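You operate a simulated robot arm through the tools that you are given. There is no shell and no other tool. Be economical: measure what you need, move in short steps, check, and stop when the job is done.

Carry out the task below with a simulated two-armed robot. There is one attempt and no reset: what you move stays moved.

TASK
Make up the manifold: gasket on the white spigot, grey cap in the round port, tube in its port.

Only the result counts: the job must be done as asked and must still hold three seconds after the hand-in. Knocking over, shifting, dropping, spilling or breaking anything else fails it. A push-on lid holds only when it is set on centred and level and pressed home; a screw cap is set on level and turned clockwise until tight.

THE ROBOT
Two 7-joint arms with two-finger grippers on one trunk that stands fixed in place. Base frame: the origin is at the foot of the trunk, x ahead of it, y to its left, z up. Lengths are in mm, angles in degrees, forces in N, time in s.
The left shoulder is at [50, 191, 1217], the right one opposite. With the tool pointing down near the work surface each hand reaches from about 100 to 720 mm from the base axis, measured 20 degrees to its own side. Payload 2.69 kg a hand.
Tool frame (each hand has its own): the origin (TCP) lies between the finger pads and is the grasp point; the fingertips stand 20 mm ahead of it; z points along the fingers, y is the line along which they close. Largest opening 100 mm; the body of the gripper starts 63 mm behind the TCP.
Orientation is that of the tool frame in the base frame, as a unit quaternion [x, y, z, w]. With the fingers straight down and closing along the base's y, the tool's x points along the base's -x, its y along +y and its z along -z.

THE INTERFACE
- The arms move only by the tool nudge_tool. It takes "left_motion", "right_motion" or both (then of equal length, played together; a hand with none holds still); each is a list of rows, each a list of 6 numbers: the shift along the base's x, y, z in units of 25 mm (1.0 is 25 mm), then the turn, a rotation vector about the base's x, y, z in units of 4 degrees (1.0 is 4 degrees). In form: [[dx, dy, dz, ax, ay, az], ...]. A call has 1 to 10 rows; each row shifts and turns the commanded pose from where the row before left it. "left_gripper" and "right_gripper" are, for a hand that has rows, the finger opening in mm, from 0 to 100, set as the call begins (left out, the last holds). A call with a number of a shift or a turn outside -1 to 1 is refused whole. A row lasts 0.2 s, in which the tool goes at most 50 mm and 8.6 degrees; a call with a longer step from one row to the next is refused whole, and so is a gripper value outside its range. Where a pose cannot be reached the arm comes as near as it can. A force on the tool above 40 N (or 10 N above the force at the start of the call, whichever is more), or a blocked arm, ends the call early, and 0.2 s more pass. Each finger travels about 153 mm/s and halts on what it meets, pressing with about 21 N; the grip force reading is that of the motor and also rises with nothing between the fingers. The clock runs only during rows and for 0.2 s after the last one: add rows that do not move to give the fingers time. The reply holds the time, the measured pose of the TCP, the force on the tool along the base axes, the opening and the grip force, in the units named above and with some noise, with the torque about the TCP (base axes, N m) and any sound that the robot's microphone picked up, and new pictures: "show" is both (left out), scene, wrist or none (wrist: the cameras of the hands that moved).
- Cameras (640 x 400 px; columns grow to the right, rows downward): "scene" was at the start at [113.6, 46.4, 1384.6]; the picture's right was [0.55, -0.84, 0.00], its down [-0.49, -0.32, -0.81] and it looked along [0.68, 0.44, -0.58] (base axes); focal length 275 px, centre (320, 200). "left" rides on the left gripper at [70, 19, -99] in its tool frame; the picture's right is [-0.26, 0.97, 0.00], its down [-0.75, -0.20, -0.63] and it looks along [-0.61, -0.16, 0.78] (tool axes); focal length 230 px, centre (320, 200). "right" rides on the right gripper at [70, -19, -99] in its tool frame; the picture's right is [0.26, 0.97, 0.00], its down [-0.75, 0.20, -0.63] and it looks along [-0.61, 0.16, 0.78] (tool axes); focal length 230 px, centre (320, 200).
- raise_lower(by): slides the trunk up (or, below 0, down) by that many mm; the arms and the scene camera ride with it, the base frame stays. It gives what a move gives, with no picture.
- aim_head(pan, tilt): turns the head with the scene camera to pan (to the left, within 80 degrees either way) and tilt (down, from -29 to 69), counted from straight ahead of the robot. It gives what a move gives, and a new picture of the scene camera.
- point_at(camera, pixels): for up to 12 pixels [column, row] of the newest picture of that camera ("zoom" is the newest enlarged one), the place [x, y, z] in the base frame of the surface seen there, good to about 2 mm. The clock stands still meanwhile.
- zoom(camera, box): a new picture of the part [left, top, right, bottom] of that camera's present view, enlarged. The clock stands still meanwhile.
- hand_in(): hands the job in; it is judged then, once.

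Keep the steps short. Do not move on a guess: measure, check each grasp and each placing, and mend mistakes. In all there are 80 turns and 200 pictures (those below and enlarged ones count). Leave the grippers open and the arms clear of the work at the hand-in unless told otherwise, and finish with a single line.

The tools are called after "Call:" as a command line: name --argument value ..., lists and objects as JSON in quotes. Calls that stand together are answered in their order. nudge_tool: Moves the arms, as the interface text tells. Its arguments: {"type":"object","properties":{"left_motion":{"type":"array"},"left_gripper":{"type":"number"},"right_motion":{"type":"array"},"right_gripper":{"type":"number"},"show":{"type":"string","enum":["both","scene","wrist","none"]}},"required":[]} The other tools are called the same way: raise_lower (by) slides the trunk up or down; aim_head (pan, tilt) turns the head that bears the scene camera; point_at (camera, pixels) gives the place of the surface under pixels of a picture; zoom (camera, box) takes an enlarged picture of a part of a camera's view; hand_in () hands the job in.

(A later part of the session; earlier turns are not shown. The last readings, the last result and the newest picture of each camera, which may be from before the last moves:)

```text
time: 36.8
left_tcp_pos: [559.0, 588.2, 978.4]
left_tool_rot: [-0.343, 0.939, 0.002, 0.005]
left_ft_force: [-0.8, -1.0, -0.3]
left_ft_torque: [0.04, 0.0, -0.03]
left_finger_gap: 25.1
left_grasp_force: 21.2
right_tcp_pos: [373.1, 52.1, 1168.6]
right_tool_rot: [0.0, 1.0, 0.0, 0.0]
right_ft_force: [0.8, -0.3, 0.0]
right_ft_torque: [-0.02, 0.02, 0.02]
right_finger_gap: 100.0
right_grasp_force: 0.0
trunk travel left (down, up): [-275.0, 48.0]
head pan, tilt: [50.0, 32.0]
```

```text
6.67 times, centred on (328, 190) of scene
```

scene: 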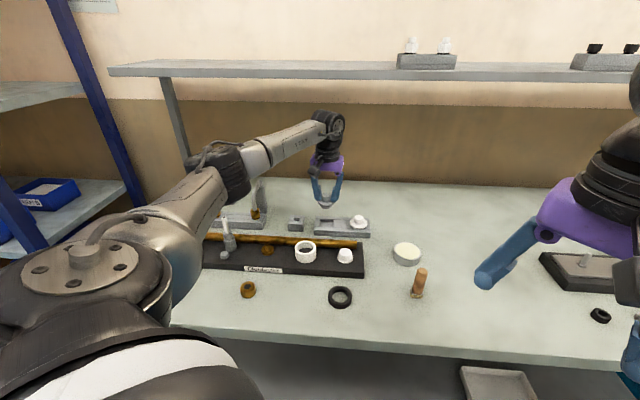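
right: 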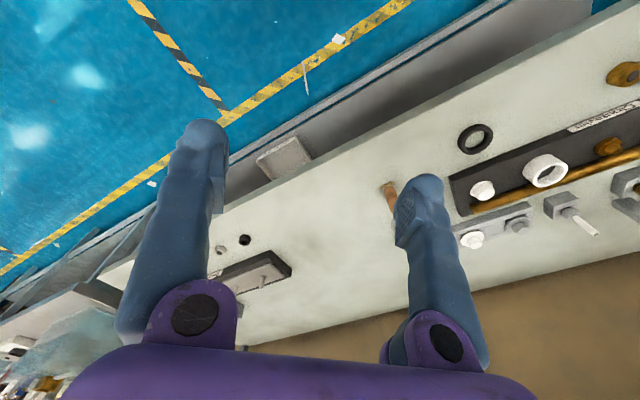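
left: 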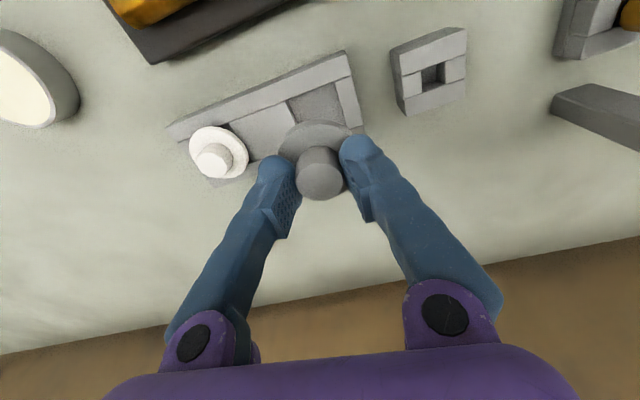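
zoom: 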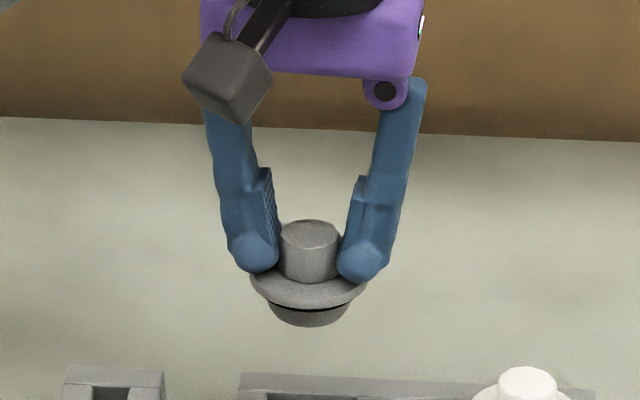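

The cap is level with a seal and plug below. I'll carry it over the white round port.

Call:
nudge_tool --left_motion '[[-0.925, -0.528, 0, 0, 0, 0], [-0.925, -0.528, 0, 0, 0, 0], [-0.925, -0.528, 0, 0, 0, 0], [-0.925, -0.528, 0, 0, 0, 0], [-0.925, -0.528, 0, 0, 0, 0], [-0.925, -0.528, 0, 0, 0, 0], [0, 0, -0.4, 0, 0, 0], [0, 0, 0, 0, 0, 0]]'

Call:
zoom --camera "scene" --box '[273, 215, 337, 275]'

Call:
zoom --camera "left" --box '[240, 60, 400, 220]'

```text
time: 38.6
left_tcp_pos: [420.9, 508.4, 969.3]
left_tool_rot: [-0.344, 0.939, 0.003, 0.006]
left_ft_force: [0.8, -0.2, 0.1]
left_ft_torque: [0.02, -0.02, 0.01]
left_finger_gap: 25.6
left_grasp_force: 21.2
right_tcp_pos: [372.3, 52.3, 1168.4]
right_tool_rot: [0.0, 1.0, 0.0, 0.0]
right_ft_force: [0.1, -0.4, 0.2]
right_ft_torque: [0.0, 0.0, 0.03]
right_finger_gap: 99.9
right_grasp_force: 0.1
trunk travel left (down, up): [-275.0, 48.0]
head pan, tilt: [50.0, 32.0]
```

scene: 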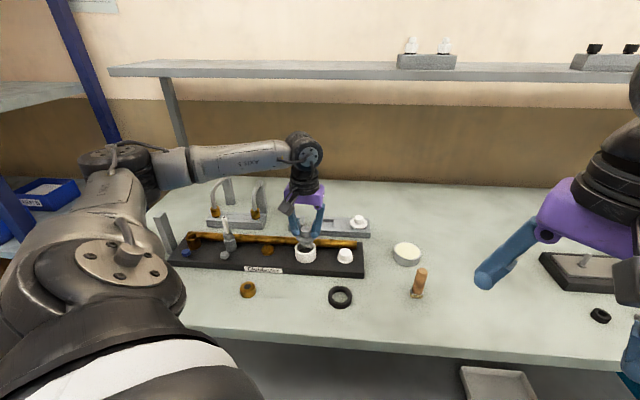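
left: 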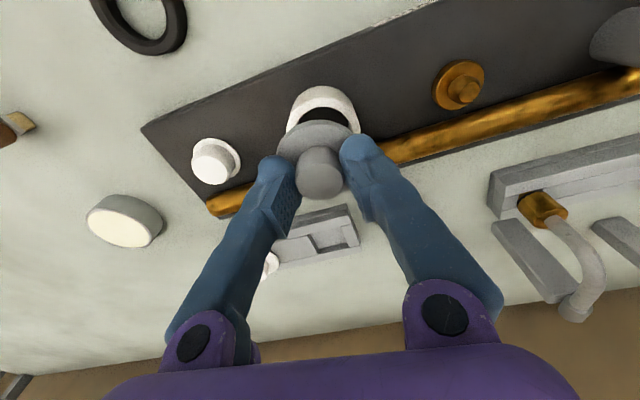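

```text
6.67 times, centred on (305, 245) of scene
```

zoom: 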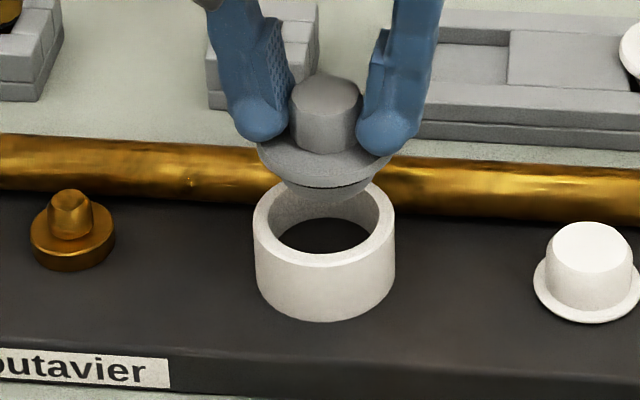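

```text
2.50 times, centred on (320, 140) of left
```

zoom: 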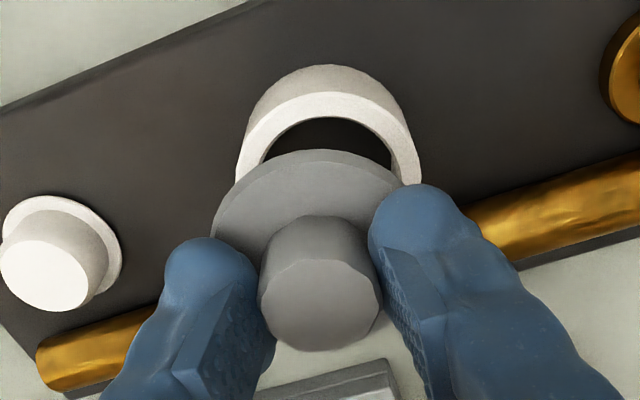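

In the scene view the cap and ring line up; the wrist view hints at a small offset. I'll sample the ring rim and cap flange.

Call:
point_at --camera "zoom" --pixels '[[248, 165], [408, 150], [325, 104], [280, 118], [370, 115], [415, 175], [242, 178], [320, 300], [320, 165], [225, 205]]'

Call:
zoom --camera "scene" --box '[281, 220, 329, 260]'

Call:
point_at --camera "zoom" --pixels '[[335, 145], [250, 170], [425, 165], [335, 205], [330, 80], [330, 40], [235, 225], [425, 220], [325, 338], [270, 185], [400, 185]]'

```text
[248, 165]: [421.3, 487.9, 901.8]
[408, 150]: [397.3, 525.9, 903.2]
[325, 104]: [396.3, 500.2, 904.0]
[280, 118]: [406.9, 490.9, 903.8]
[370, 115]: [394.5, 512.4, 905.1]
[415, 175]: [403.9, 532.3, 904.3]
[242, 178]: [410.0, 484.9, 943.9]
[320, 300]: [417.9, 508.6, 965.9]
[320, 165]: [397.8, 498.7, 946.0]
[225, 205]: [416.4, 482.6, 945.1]
```

```text
10.00 times, centred on (305, 240) of scene
```

zoom: 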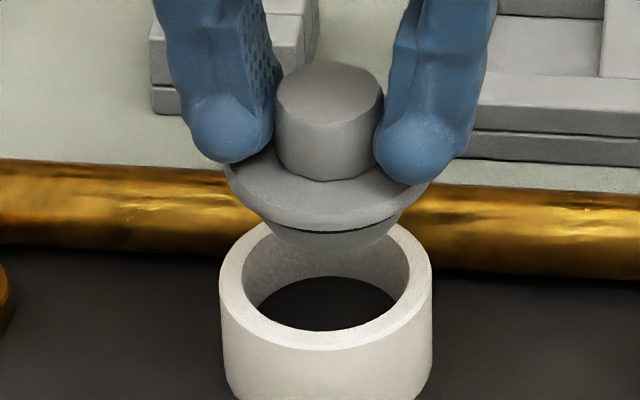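

```text
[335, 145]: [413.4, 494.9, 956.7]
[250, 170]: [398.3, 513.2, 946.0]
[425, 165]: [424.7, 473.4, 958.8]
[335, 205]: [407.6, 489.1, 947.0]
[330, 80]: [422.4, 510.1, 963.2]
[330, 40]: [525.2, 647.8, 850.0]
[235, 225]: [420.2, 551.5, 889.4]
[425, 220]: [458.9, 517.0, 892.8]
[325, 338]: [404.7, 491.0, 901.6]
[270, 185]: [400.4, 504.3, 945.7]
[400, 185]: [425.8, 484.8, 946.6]
```

Accounting for perspective, both cameras agree the cap should shift about (-1.3,+1.6). I'll correct, then lower to just at the rim.

Call:
nudge_tool --left_motion '[[-0.052, 0.064, 0, 0, 0, 0], [0, 0, -0.4, 0, 0, 0], [0, 0, -0.4, 0, 0, 0], [0, 0, 0, 0, 0, 0]]'

Call:
zoom --camera "scene" --box '[281, 225, 329, 265]'

Call:
zoom --camera "left" --box '[240, 60, 400, 220]'

```text
time: 39.6
left_tcp_pos: [418.8, 509.6, 948.5]
left_tool_rot: [-0.344, 0.939, 0.003, 0.005]
left_ft_force: [-0.2, 0.8, -0.6]
left_ft_torque: [-0.01, -0.01, -0.02]
left_finger_gap: 25.6
left_grasp_force: 20.8
right_tcp_pos: [372.5, 53.2, 1166.7]
right_tool_rot: [0.0, 1.0, -0.001, 0.0]
right_ft_force: [-0.3, -0.3, -0.5]
right_ft_torque: [0.01, 0.01, -0.02]
right_finger_gap: 100.2
right_grasp_force: 0.1
trunk travel left (down, up): [-275.0, 48.0]
head pan, tilt: [50.0, 32.0]
```

scene: 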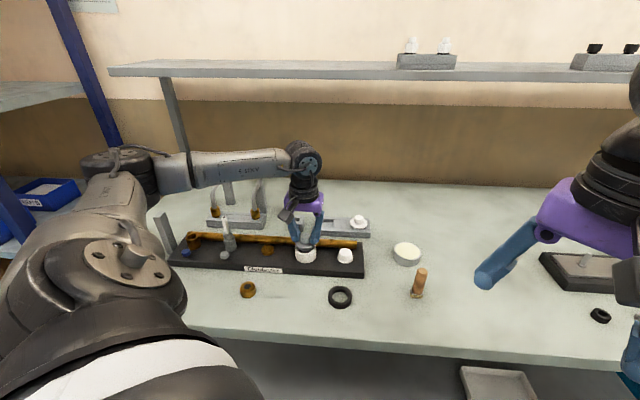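
left: 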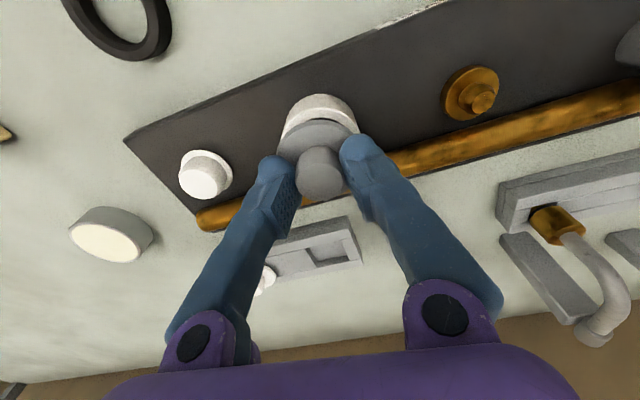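

```text
10.00 times, centred on (305, 245) of scene
```

zoom: 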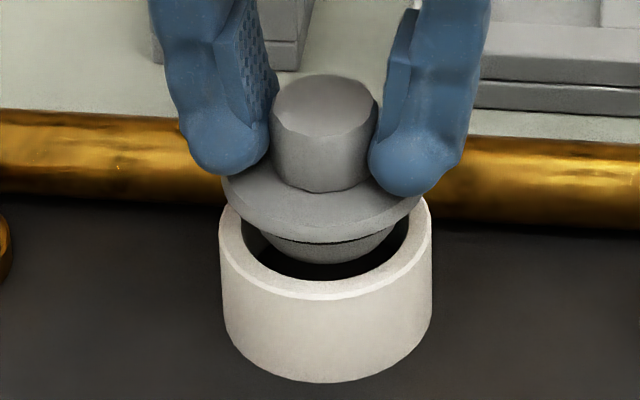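

```text
2.50 times, centred on (320, 140) of left
```

zoom: 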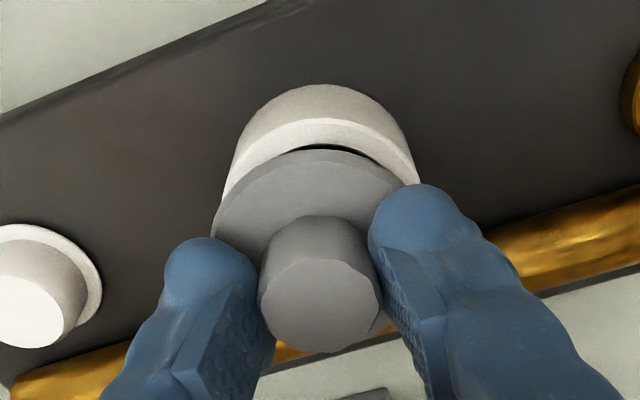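

Well aligned in both views (within 1 mm). I'll lower slowly into the port, to about TCP z 930.

Call:
nudge_tool --left_motion '[[0.02, -0.01, -0.2, 0, 0, 0], [0, 0, -0.2, 0, 0, 0], [0, 0, -0.15, 0, 0, 0], [0, 0, -0.1, 0, 0, 0], [0, 0, 0, 0, 0, 0]]' --show "wrist"

Call:
zoom --camera "scene" --box '[281, 225, 329, 265]'

```text
time: 40.8
left_tcp_pos: [419.1, 509.2, 933.1]
left_tool_rot: [-0.344, 0.939, 0.002, 0.006]
left_ft_force: [0.1, 0.6, -1.2]
left_ft_torque: [0.01, -0.02, -0.03]
left_finger_gap: 25.8
left_grasp_force: 20.9
right_tcp_pos: [373.8, 51.8, 1168.3]
right_tool_rot: [0.001, 1.0, -0.001, 0.0]
right_ft_force: [-0.3, 0.2, -0.1]
right_ft_torque: [0.03, -0.03, -0.01]
right_finger_gap: 100.1
right_grasp_force: 0.1
trunk travel left (down, up): [-275.0, 48.0]
head pan, tilt: [50.0, 32.0]
```

left: 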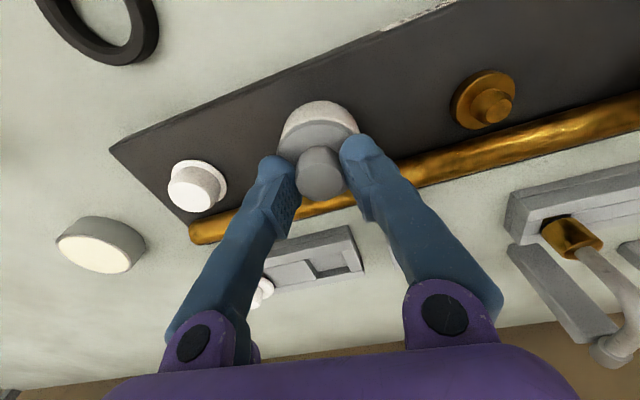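

```text
10.00 times, centred on (305, 245) of scene
```

zoom: 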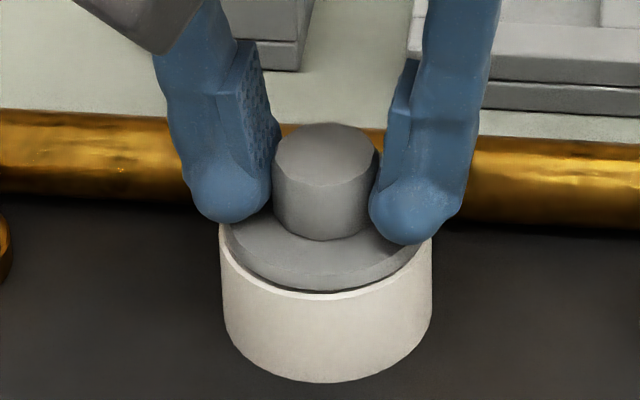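

The plug is in, flange just above the rim, no force yet. I'll press down in small steps.

Call:
nudge_tool --left_motion '[[0, 0, -0.1, 0, 0, 0], [0, 0, -0.1, 0, 0, 0], [0, 0, -0.1, 0, 0, 0], [0, 0, -0.1, 0, 0, 0], [0, 0, -0.1, 0, 0, 0], [0, 0, -0.1, 0, 0, 0], [0, 0, -0.1, 0, 0, 0]]' --show "none"

Call:
zoom --camera "scene" --box '[281, 225, 329, 265]'

```text
time: 41.9
left_tcp_pos: [418.3, 509.7, 929.0]
left_tool_rot: [-0.344, 0.939, 0.003, 0.011]
left_ft_force: [-11.0, -6.4, 16.9]
left_ft_torque: [-0.22, 0.45, -0.02]
left_finger_gap: 25.9
left_grasp_force: 20.8
right_tcp_pos: [369.6, 50.3, 1168.6]
right_tool_rot: [-0.002, 1.0, 0.001, 0.001]
right_ft_force: [-0.3, -0.3, -0.3]
right_ft_torque: [-0.03, -0.02, 0.02]
right_finger_gap: 99.9
right_grasp_force: 0.0
trunk travel left (down, up): [-275.0, 48.0]
head pan, tilt: [50.0, 32.0]
stopped in row 5 (left hand): the force on the tool passed its limit at 43 N (the readings are from after the stop); the commanded pose is now the measured one
```

```text
10.00 times, centred on (305, 245) of scene
```

zoom: 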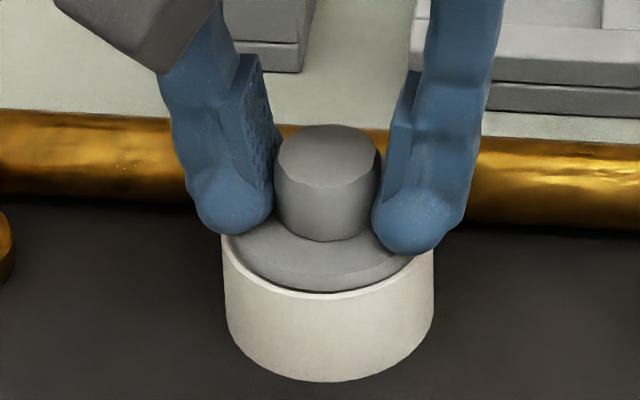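

It stopped at 43 N with the flange on the rim. I'll open, rise, and inspect level and height.

Call:
nudge_tool --left_motion '[[0, 0, 0.1, 0, 0, 0], [0, 0, 0, 0, 0, 0], [0, 0, 0.4, 0, 0, 0], [0, 0, 0.9, 0, 0, 0], [0, 0, 0.9, 0, 0, 0]]' --left_gripper 60 --show "wrist"

Call:
zoom --camera "scene" --box '[281, 225, 329, 265]'

Call:
point_at --camera "zoom" --pixels '[[235, 250], [420, 245], [325, 278], [325, 215], [328, 296], [325, 130], [260, 270], [395, 265], [223, 262], [428, 255], [285, 225], [375, 225]]'

```text
time: 43.1
left_tcp_pos: [421.3, 512.2, 982.9]
left_tool_rot: [-0.344, 0.939, 0.003, 0.009]
left_ft_force: [0.2, -0.6, 0.9]
left_ft_torque: [-0.03, 0.0, -0.01]
left_finger_gap: 59.7
left_grasp_force: 0.2
right_tcp_pos: [372.8, 52.3, 1167.7]
right_tool_rot: [0.0, 1.0, 0.0, 0.0]
right_ft_force: [0.4, 1.1, 0.6]
right_ft_torque: [-0.03, 0.0, 0.03]
right_finger_gap: 100.1
right_grasp_force: 0.0
trunk travel left (down, up): [-275.0, 48.0]
head pan, tilt: [50.0, 32.0]
```

left: 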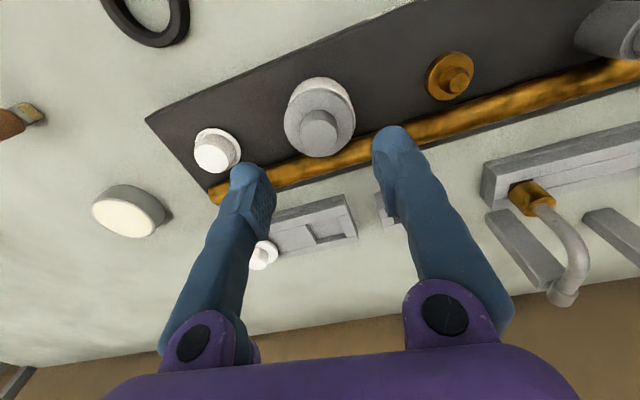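

```text
10.00 times, centred on (305, 245) of scene
```

zoom: 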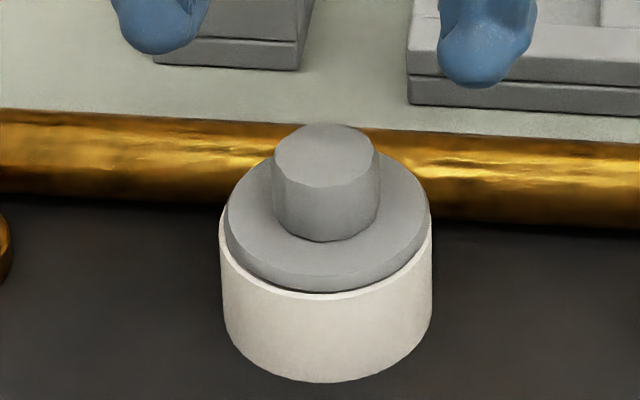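

```text
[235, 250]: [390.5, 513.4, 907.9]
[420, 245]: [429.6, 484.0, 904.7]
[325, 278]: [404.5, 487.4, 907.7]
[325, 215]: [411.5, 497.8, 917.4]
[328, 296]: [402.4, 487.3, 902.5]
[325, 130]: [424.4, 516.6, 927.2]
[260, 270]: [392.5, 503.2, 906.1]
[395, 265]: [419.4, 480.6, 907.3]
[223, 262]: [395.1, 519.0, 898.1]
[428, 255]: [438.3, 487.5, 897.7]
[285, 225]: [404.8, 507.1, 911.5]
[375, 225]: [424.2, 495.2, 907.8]
```

The cap is level and centred: flange ≈908 on rim 902. Next is the gasket. I'll measure the black ring, the white spigot and the other rings.

Call:
zoom --camera "scene" --box '[312, 240, 368, 315]'

Call:
zoom --camera "scene" --box '[225, 240, 289, 300]'

Call:
zoom --camera "scene" --box '[318, 240, 366, 270]'

Call:
point_at --camera "zoom" --pixels '[[270, 160], [430, 155], [350, 120], [350, 195], [255, 250], [440, 250], [345, 310], [345, 275], [300, 130], [400, 185], [300, 185], [400, 130]]'

```text
5.33 times, centred on (340, 278) of scene
```

zoom: 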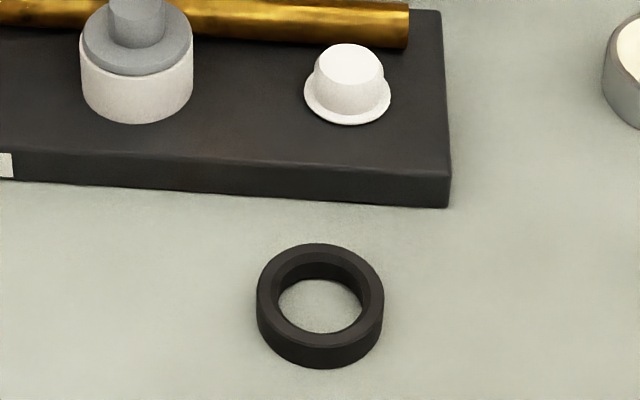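

```text
6.67 times, centred on (257, 270) of scene
```

zoom: 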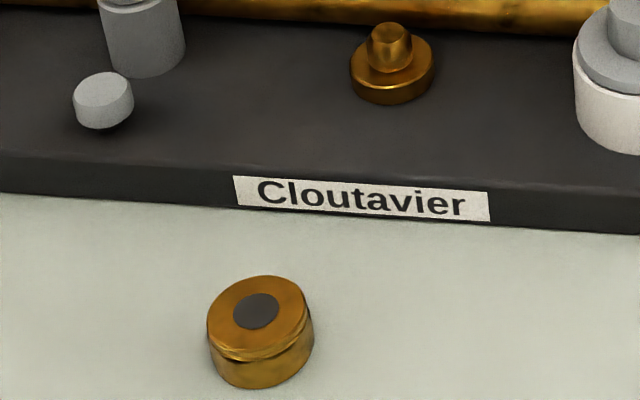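

```text
13.33 times, centred on (342, 255) of scene
```

zoom: 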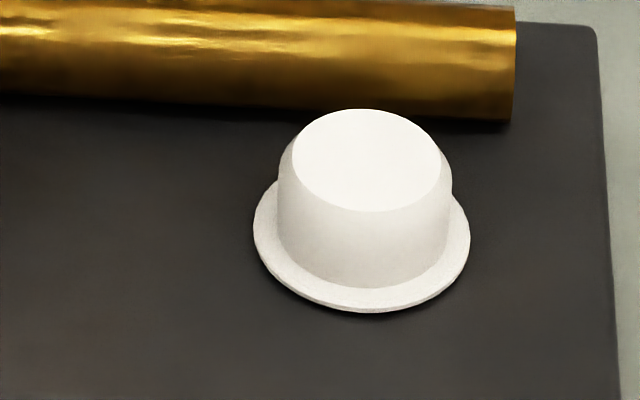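

```text
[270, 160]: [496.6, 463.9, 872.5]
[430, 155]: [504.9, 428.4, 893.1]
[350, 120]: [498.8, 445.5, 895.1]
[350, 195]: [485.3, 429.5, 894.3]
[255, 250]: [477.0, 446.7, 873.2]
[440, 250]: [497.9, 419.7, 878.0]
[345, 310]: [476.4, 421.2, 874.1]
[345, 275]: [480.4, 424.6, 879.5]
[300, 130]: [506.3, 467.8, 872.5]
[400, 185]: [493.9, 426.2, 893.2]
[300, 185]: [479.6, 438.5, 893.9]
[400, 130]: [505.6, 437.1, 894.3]
```

I'll measure the gasket ring and spigot edges.

Call:
zoom --camera "scene" --box '[316, 282, 364, 312]'

Call:
point_at --camera "zoom" --pixels '[[168, 180], [473, 180], [320, 70], [318, 290], [220, 110], [420, 265], [215, 260], [425, 110], [222, 200], [420, 200], [318, 250], [318, 340]]'

Call:
zoom --camera "scene" --box '[318, 240, 366, 270]'

Call:
point_at --camera "zoom" --pixels '[[296, 160], [438, 160], [366, 113], [366, 207], [310, 130], [425, 190], [310, 190], [422, 130], [260, 240], [464, 235], [362, 306], [282, 200]]'

```text
13.33 times, centred on (340, 297) of scene
```

zoom: 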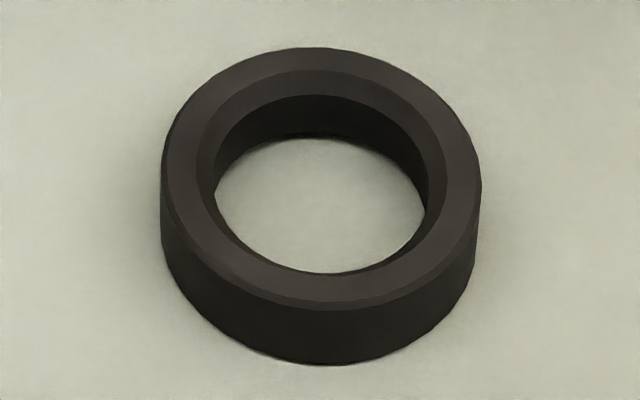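

```text
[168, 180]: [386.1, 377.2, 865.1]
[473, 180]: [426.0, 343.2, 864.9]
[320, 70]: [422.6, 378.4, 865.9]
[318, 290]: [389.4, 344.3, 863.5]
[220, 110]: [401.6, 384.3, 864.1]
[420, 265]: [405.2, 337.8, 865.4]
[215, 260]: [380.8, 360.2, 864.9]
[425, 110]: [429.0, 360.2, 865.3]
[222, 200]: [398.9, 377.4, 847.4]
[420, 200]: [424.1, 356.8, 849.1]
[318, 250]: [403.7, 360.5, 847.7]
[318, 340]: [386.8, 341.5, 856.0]
```

```text
13.33 times, centred on (342, 255) of scene
```

zoom: 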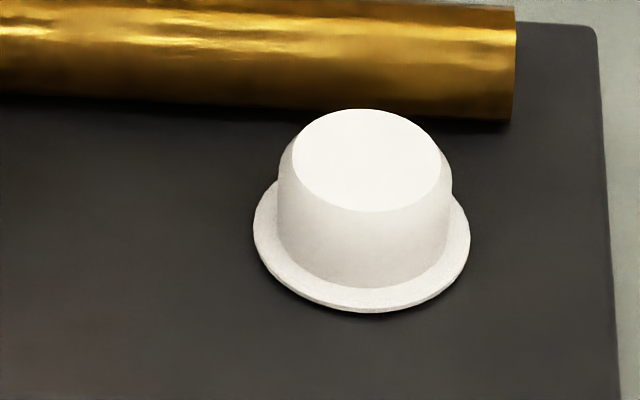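

```text
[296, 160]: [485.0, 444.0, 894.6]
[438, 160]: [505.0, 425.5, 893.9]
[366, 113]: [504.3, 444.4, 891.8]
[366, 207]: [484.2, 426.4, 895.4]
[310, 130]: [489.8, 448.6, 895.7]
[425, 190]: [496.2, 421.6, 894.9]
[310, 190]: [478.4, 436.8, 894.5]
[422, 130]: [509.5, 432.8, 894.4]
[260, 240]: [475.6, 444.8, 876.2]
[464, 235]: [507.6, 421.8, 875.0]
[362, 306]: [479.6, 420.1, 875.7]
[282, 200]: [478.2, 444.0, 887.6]
```

Gasket: centre (405,360.6), z 848–865, OD≈55, ID≈36. Spigot: axis (494,435), top 894.5, Ø≈33 with a brim at 876. I'll move over the gasket, opened to 80.

Call:
nudge_tool --left_motion '[[-0.093, -0.86, 0, 0, 0, 0], [-0.093, -0.86, 0, 0, 0, 0], [-0.093, -0.86, 0, 0, 0, 0], [-0.093, -0.86, 0, 0, 0, 0], [-0.093, -0.86, 0, 0, 0, 0], [-0.093, -0.86, -0.5, 0, 0, 0], [-0.093, -0.9, -0.8, 0, 0, 0], [0, 0, -0.8, 0, 0, 0], [0, 0, 0, 0, 0, 0]]' --left_gripper 80

Call:
zoom --camera "left" --box '[220, 80, 420, 220]'

```text
time: 45.1
left_tcp_pos: [404.8, 360.1, 930.8]
left_tool_rot: [-0.344, 0.939, 0.003, 0.009]
left_ft_force: [0.5, -0.6, 0.0]
left_ft_torque: [0.0, 0.0, 0.0]
left_finger_gap: 79.9
left_grasp_force: 0.1
right_tcp_pos: [374.5, 52.7, 1168.0]
right_tool_rot: [0.0, 1.0, 0.0, 0.001]
right_ft_force: [0.8, 0.6, 0.8]
right_ft_torque: [-0.01, -0.02, 0.01]
right_finger_gap: 99.9
right_grasp_force: 0.1
trunk travel left (down, up): [-275.0, 48.0]
head pan, tilt: [50.0, 32.0]
```

scene: 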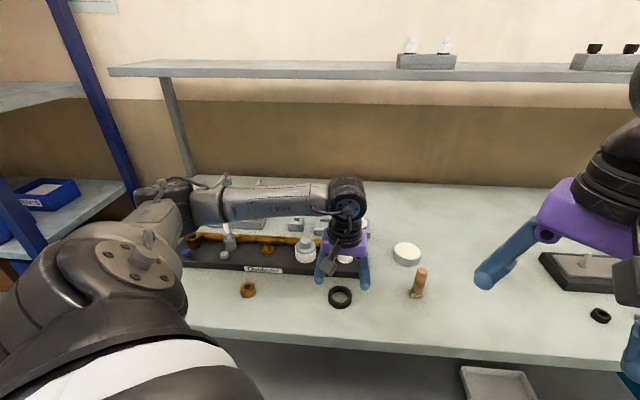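
left: 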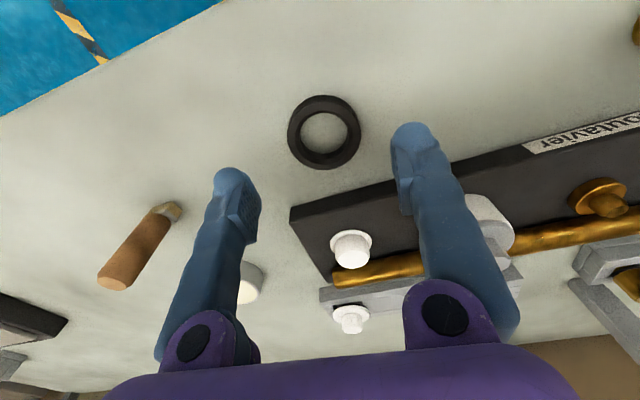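

```text
2.86 times, centred on (320, 150) of left
```

zoom: 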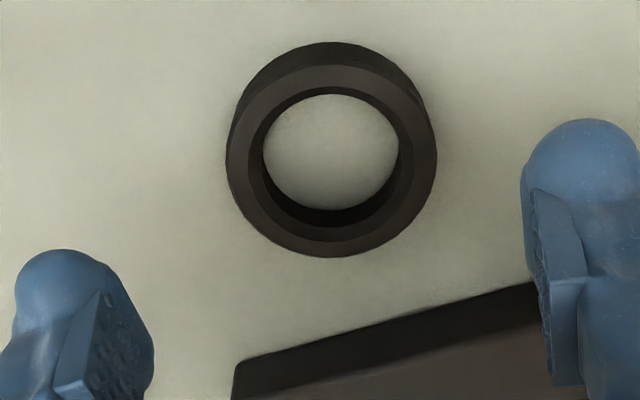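

Aligned within 2 mm. I'll lower to TCP z≈872 around the gasket.

Call:
nudge_tool --left_motion '[[-0.02, 0.04, -0.7, 0, 0, 0], [0, 0, -0.7, 0, 0, 0], [0, 0, -0.6, 0, 0, 0], [0, 0, -0.34, 0, 0, 0], [0, 0, 0, 0, 0, 0]]' --show "wrist"

Call:
nudge_tool --left_motion '[[0, 0, 0, 0, 0, 0], [0, 0, 0, 0, 0, 0], [0, 0, 0, 0, 0, 0]]' --left_gripper 40

```text
time: 46.3
left_tcp_pos: [404.9, 360.6, 871.4]
left_tool_rot: [-0.344, 0.939, 0.003, 0.009]
left_ft_force: [-0.1, -0.3, -0.6]
left_ft_torque: [0.03, -0.03, -0.03]
left_finger_gap: 80.2
left_grasp_force: 0.0
right_tcp_pos: [372.1, 53.3, 1168.4]
right_tool_rot: [0.0, 1.0, 0.0, 0.0]
right_ft_force: [-0.5, 0.5, -0.3]
right_ft_torque: [-0.01, 0.0, 0.0]
right_finger_gap: 99.7
right_grasp_force: 0.0
trunk travel left (down, up): [-275.0, 48.0]
head pan, tilt: [50.0, 32.0]
```

left: 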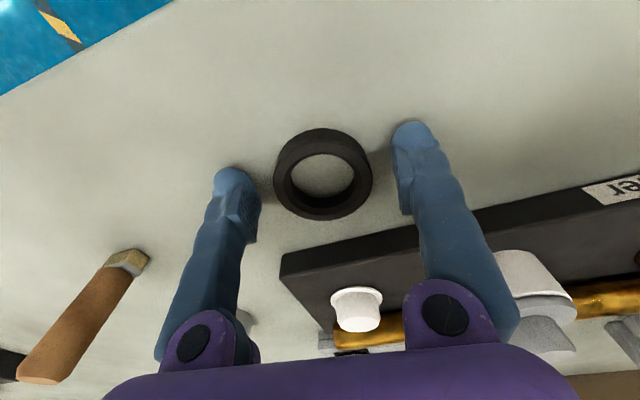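

```text
time: 47.1
left_tcp_pos: [404.0, 360.1, 872.0]
left_tool_rot: [-0.344, 0.939, 0.004, 0.009]
left_ft_force: [-0.7, 0.0, 0.2]
left_ft_torque: [0.0, -0.03, -0.04]
left_finger_gap: 54.2
left_grasp_force: 21.9
right_tcp_pos: [372.0, 52.2, 1168.9]
right_tool_rot: [0.0, 1.0, 0.0, 0.0]
right_ft_force: [0.8, 0.1, -0.3]
right_ft_torque: [0.03, -0.03, 0.02]
right_finger_gap: 99.6
right_grasp_force: 0.1
trunk travel left (down, up): [-275.0, 48.0]
head pan, tilt: [50.0, 32.0]
```

scene: 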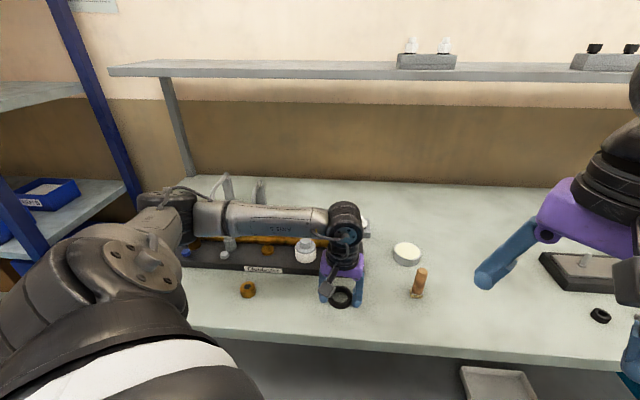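
left: 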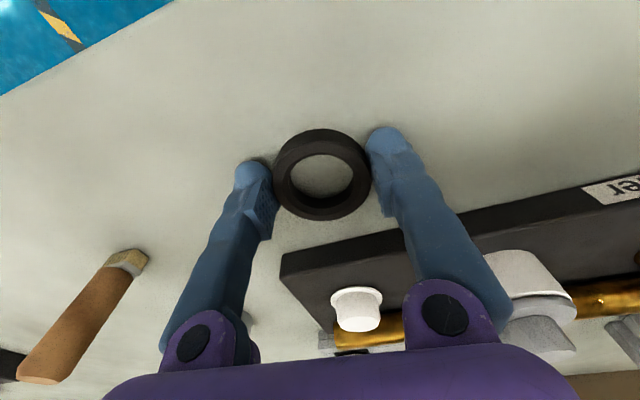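

The gasket is gripped at 54.2 mm. I'll lift it and carry it above the white spigot.

Call:
nudge_tool --left_motion '[[0, 0, 0.5, 0, 0, 0], [0, 0, 0.8, 0, 0, 0], [0, 0, 0.9, 0, 0, 0], [0, 0, 0.8, 0, 0, 0], [0.716, 0.597, 0, 0, 0, 0], [0.716, 0.597, 0, 0, 0, 0], [0.716, 0.597, 0, 0, 0, 0], [0.716, 0.597, 0, 0, 0, 0], [0.716, 0.597, 0, 0, 0, 0], [0, 0, 0, 0, 0, 0]]'

Call:
zoom --camera "scene" --box '[313, 220, 377, 270]'

Call:
zoom --camera "left" --box '[240, 70, 400, 230]'

```text
time: 49.3
left_tcp_pos: [493.1, 436.4, 946.0]
left_tool_rot: [-0.344, 0.939, 0.003, 0.01]
left_ft_force: [-0.3, -0.9, -0.6]
left_ft_torque: [0.0, -0.02, 0.01]
left_finger_gap: 54.2
left_grasp_force: 21.1
right_tcp_pos: [371.8, 52.5, 1168.8]
right_tool_rot: [0.0, 1.0, 0.0, 0.0]
right_ft_force: [0.4, 0.4, -1.0]
right_ft_torque: [0.0, -0.03, 0.01]
right_finger_gap: 100.1
right_grasp_force: 0.1
trunk travel left (down, up): [-275.0, 48.0]
head pan, tilt: [50.0, 32.0]
```

scene: 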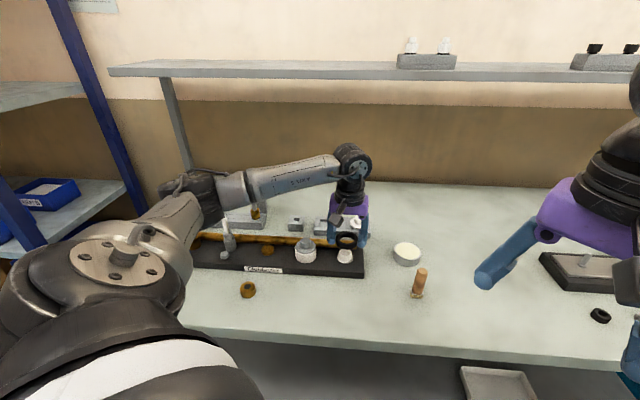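
left: 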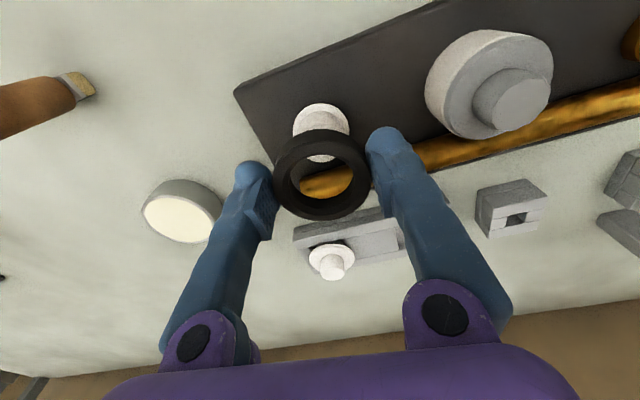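

```text
8.00 times, centred on (345, 245) of scene
```

zoom: 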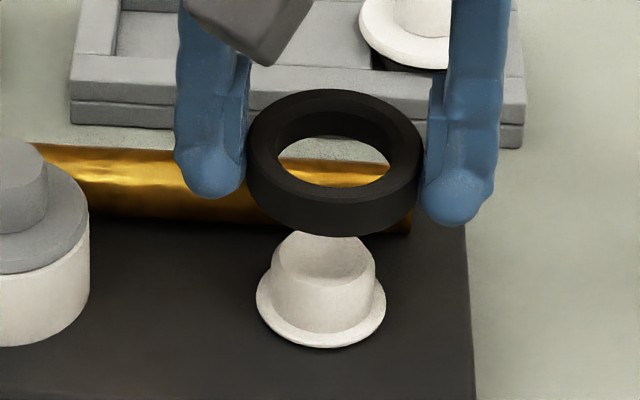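

```text
2.50 times, centred on (320, 150) of left
```

zoom: 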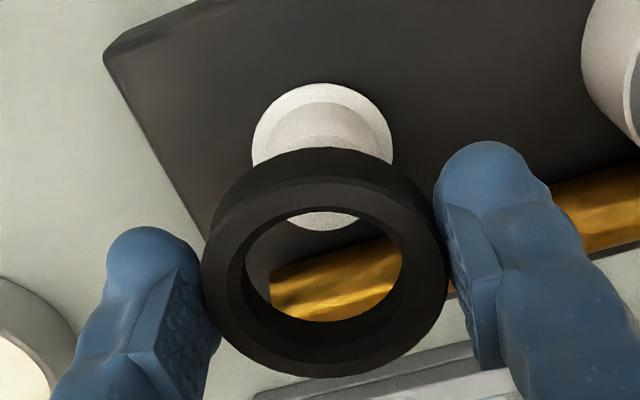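

I'll measure the held gasket's centre with the scene camera, as for the spigot.

Call:
zoom --camera "scene" --box '[321, 225, 369, 255]'

Call:
point_at --camera "zoom" --pixels '[[190, 170], [455, 170], [325, 95], [325, 240], [230, 115], [410, 225], [225, 220], [420, 120], [325, 285], [215, 250], [430, 260]]'

```text
13.33 times, centred on (345, 240) of scene
```

zoom: 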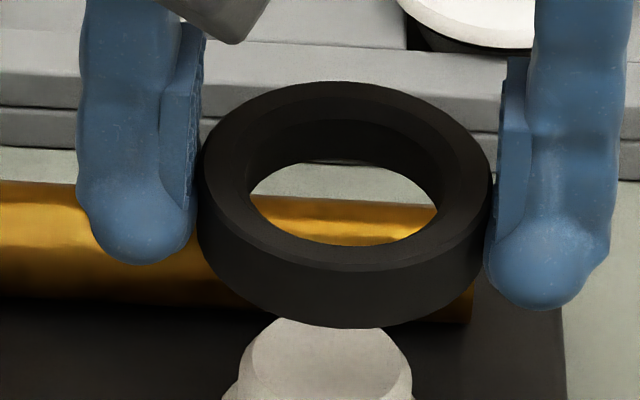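

```text
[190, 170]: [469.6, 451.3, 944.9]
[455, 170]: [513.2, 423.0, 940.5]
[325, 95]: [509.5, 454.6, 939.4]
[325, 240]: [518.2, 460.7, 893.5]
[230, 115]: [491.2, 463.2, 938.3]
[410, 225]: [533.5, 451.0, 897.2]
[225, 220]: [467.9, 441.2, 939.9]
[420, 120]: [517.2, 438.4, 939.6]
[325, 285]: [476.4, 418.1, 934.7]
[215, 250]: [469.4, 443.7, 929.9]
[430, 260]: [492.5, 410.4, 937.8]
```

The gasket is within about 2 mm of the spigot axis, and the chamfers allow for it. I'll shift by (-0.5,-1.5) and lower gently until it's around the crown.

Call:
nudge_tool --left_motion '[[-0.02, -0.06, -0.3, 0, 0, 0], [0, 0, -0.4, 0, 0, 0], [0, 0, -0.25, 0, 0, 0], [0, 0, -0.15, 0, 0, 0], [0, 0, -0.15, 0, 0, 0], [0, 0, 0, 0, 0, 0]]'

Call:
zoom --camera "scene" --box '[313, 225, 377, 275]'

Call:
zoom --camera "left" --box '[240, 70, 400, 230]'

```text
time: 50.7
left_tcp_pos: [493.8, 434.9, 914.9]
left_tool_rot: [-0.345, 0.939, 0.004, 0.009]
left_ft_force: [0.8, 0.3, 0.4]
left_ft_torque: [0.0, -0.02, 0.03]
left_finger_gap: 54.3
left_grasp_force: 21.2
right_tcp_pos: [372.7, 51.7, 1168.9]
right_tool_rot: [-0.001, 1.0, 0.0, 0.001]
right_ft_force: [-0.3, 0.3, 0.5]
right_ft_torque: [0.0, -0.02, 0.01]
right_finger_gap: 99.9
right_grasp_force: 0.1
trunk travel left (down, up): [-275.0, 48.0]
head pan, tilt: [50.0, 32.0]
```

scene: 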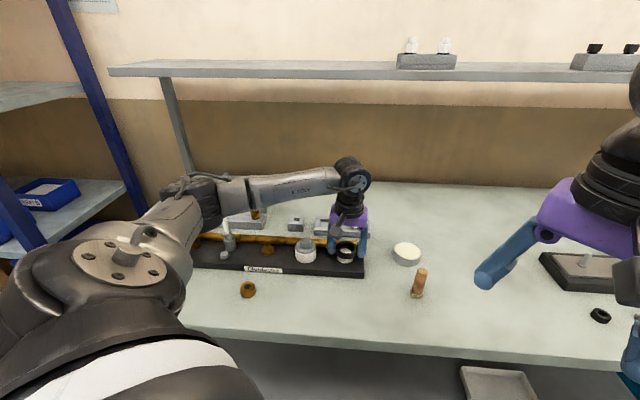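
left: 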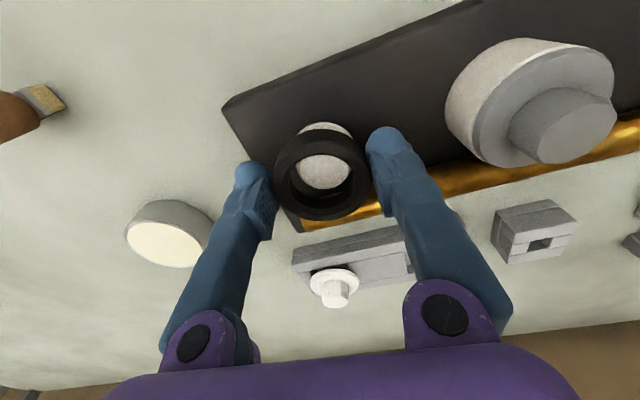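

```text
8.00 times, centred on (345, 250) of scene
```

zoom: 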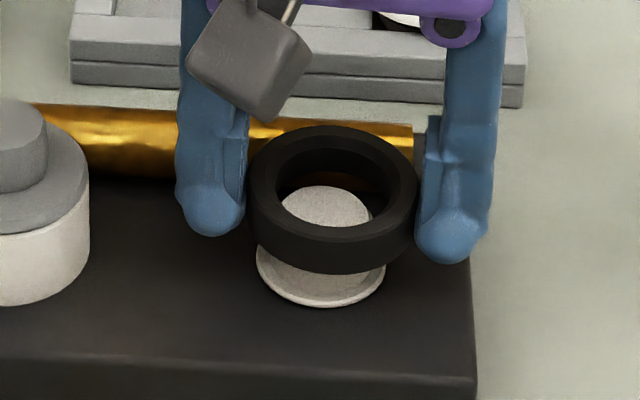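

```text
2.50 times, centred on (320, 150) of left
```

zoom: 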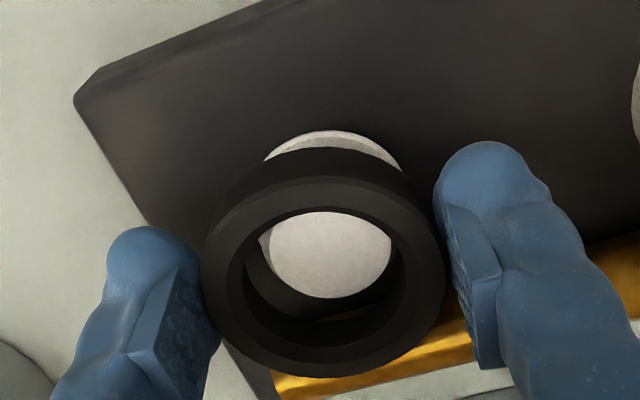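

The crown is showing inside the hole, about 1.5 mm off. I'll shift (-0.8,+1.4) and lower on, watching the force.

Call:
nudge_tool --left_motion '[[-0.032, 0.056, 0, 0, 0, 0], [0, 0, -0.15, 0, 0, 0], [0, 0, -0.15, 0, 0, 0], [0, 0, -0.12, 0, 0, 0], [0, 0, -0.1, 0, 0, 0], [0, 0, 0, 0, 0, 0]]'

Call:
zoom --camera "scene" --box '[313, 225, 377, 275]'

Call:
zoom --camera "left" --box '[240, 70, 400, 230]'

```text
time: 52.1
left_tcp_pos: [492.1, 435.1, 903.5]
left_tool_rot: [-0.345, 0.939, 0.004, 0.01]
left_ft_force: [-2.0, -0.9, 1.0]
left_ft_torque: [-0.01, 0.02, -0.03]
left_finger_gap: 54.2
left_grasp_force: 20.3
right_tcp_pos: [371.7, 52.8, 1167.6]
right_tool_rot: [0.0, 1.0, 0.001, 0.0]
right_ft_force: [0.5, -1.0, -0.5]
right_ft_torque: [0.0, -0.01, 0.01]
right_finger_gap: 99.8
right_grasp_force: 0.0
trunk travel left (down, up): [-275.0, 48.0]
head pan, tilt: [50.0, 32.0]
```

scene: 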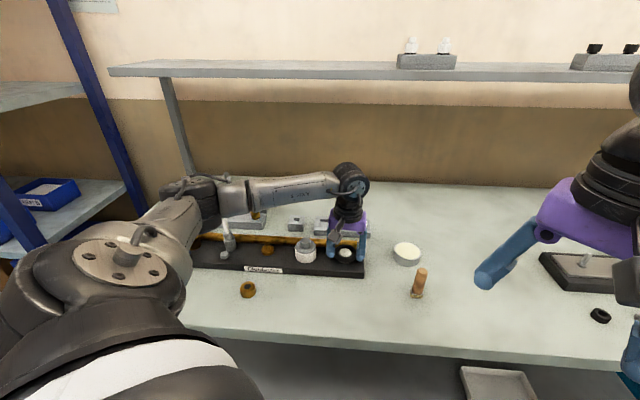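
left: 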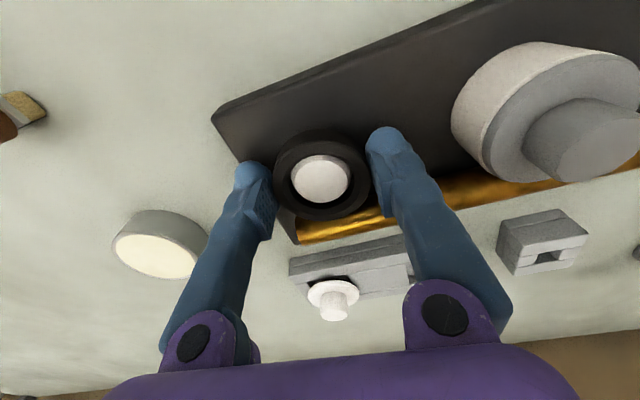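

```text
8.00 times, centred on (345, 250) of scene
```

zoom: 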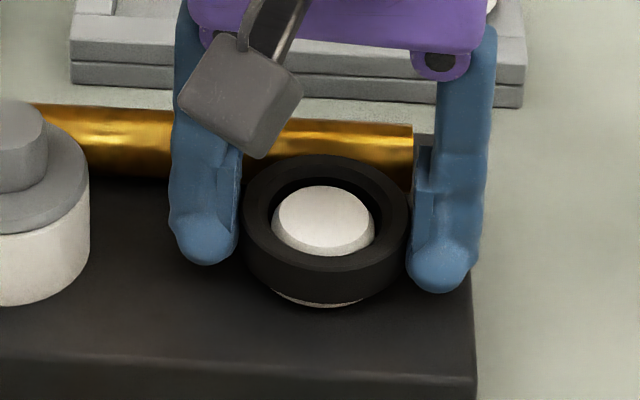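

```text
2.50 times, centred on (320, 150) of left
```

zoom: 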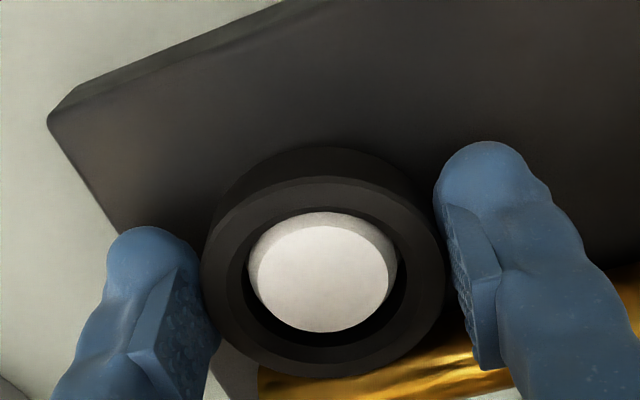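

The gasket is around the crown with no force. I'll continue down until it rests on the brim.

Call:
nudge_tool --left_motion '[[0, 0, -0.1, 0, 0, 0], [0, 0, -0.1, 0, 0, 0], [0, 0, -0.08, 0, 0, 0], [0, 0, -0.08, 0, 0, 0], [0, 0, -0.08, 0, 0, 0]]' --show "none"

Call:
zoom --camera "scene" --box '[313, 225, 377, 275]'

```text
time: 53.3
left_tcp_pos: [491.7, 435.1, 896.5]
left_tool_rot: [-0.345, 0.939, 0.003, 0.014]
left_ft_force: [-3.5, 2.7, 27.5]
left_ft_torque: [0.12, 0.19, -0.12]
left_finger_gap: 54.1
left_grasp_force: 20.5
right_tcp_pos: [370.2, 50.5, 1169.1]
right_tool_rot: [0.0, 1.0, 0.001, 0.001]
right_ft_force: [0.9, 0.6, -0.7]
right_ft_torque: [-0.02, 0.0, 0.03]
right_finger_gap: 99.9
right_grasp_force: 0.0
trunk travel left (down, up): [-275.0, 48.0]
head pan, tilt: [50.0, 32.0]
```

```text
8.00 times, centred on (345, 250) of scene
```

zoom: 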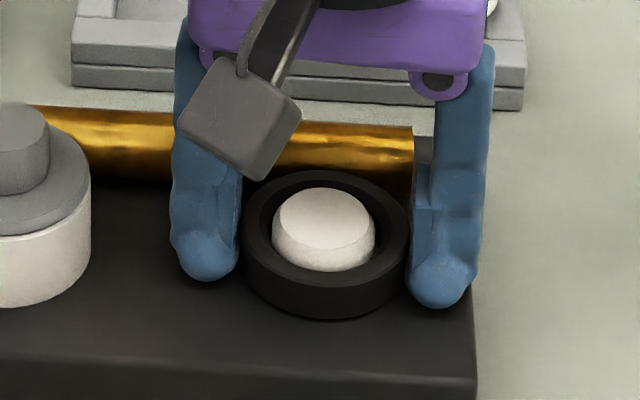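

It's resting at 27 N. I'll open, rise and inspect.

Call:
nudge_tool --left_motion '[[0, 0, 0.06, 0, 0, 0], [0, 0, 0, 0, 0, 0], [0, 0, 0.5, 0, 0, 0], [0, 0, 0.9, 0, 0, 0], [0, 0, 0.9, 0, 0, 0], [0, 0, 0, 0, 0, 0]]' --left_gripper 75

Call:
zoom --camera "scene" --box '[321, 240, 369, 270]'

Call:
point_at --camera "zoom" --pixels '[[180, 165], [430, 165], [305, 65], [300, 275], [220, 110], [400, 250], [300, 150], [300, 320], [205, 240], [415, 110]]'

```text
time: 54.7
left_tcp_pos: [494.4, 435.7, 951.2]
left_tool_rot: [-0.344, 0.939, 0.003, 0.01]
left_ft_force: [0.0, -0.6, 0.5]
left_ft_torque: [0.02, -0.05, 0.03]
left_finger_gap: 74.9
left_grasp_force: 0.0
right_tcp_pos: [372.9, 53.0, 1168.6]
right_tool_rot: [0.001, 1.0, 0.0, 0.001]
right_ft_force: [0.3, 0.1, -0.2]
right_ft_torque: [0.02, 0.0, 0.04]
right_finger_gap: 100.1
right_grasp_force: 0.0
trunk travel left (down, up): [-275.0, 48.0]
head pan, tilt: [50.0, 32.0]
```

scene: 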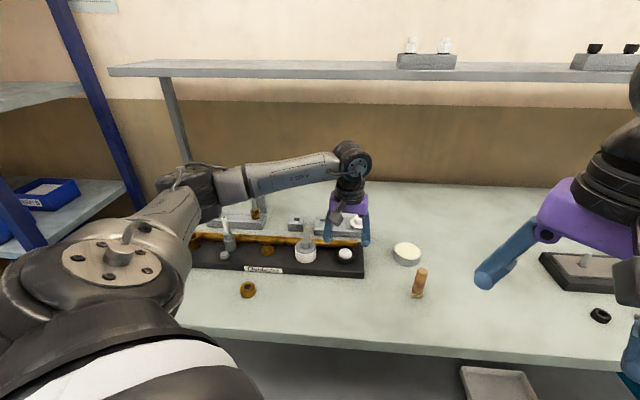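
left: 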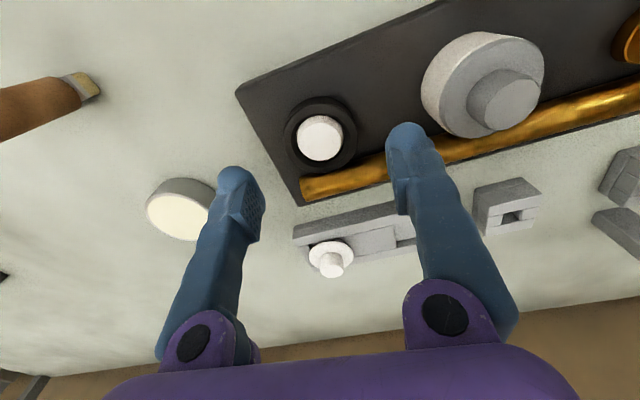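

```text
13.33 times, centred on (345, 255) of scene
```

zoom: 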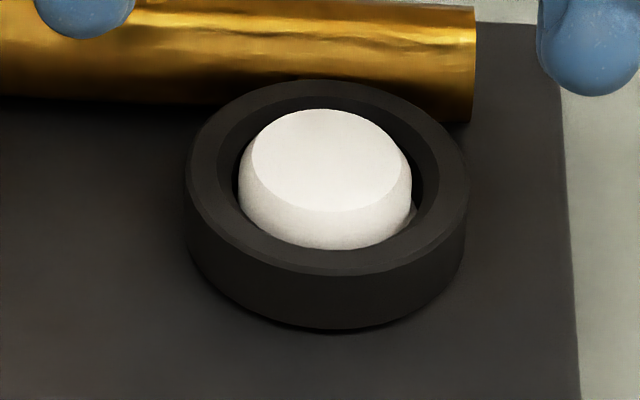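

```text
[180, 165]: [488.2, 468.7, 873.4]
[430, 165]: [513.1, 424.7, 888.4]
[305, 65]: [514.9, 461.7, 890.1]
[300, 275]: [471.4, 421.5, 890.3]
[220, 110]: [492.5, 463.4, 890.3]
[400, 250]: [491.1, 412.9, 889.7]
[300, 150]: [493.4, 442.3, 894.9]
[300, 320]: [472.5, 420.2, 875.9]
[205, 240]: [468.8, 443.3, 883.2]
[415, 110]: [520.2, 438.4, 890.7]
```

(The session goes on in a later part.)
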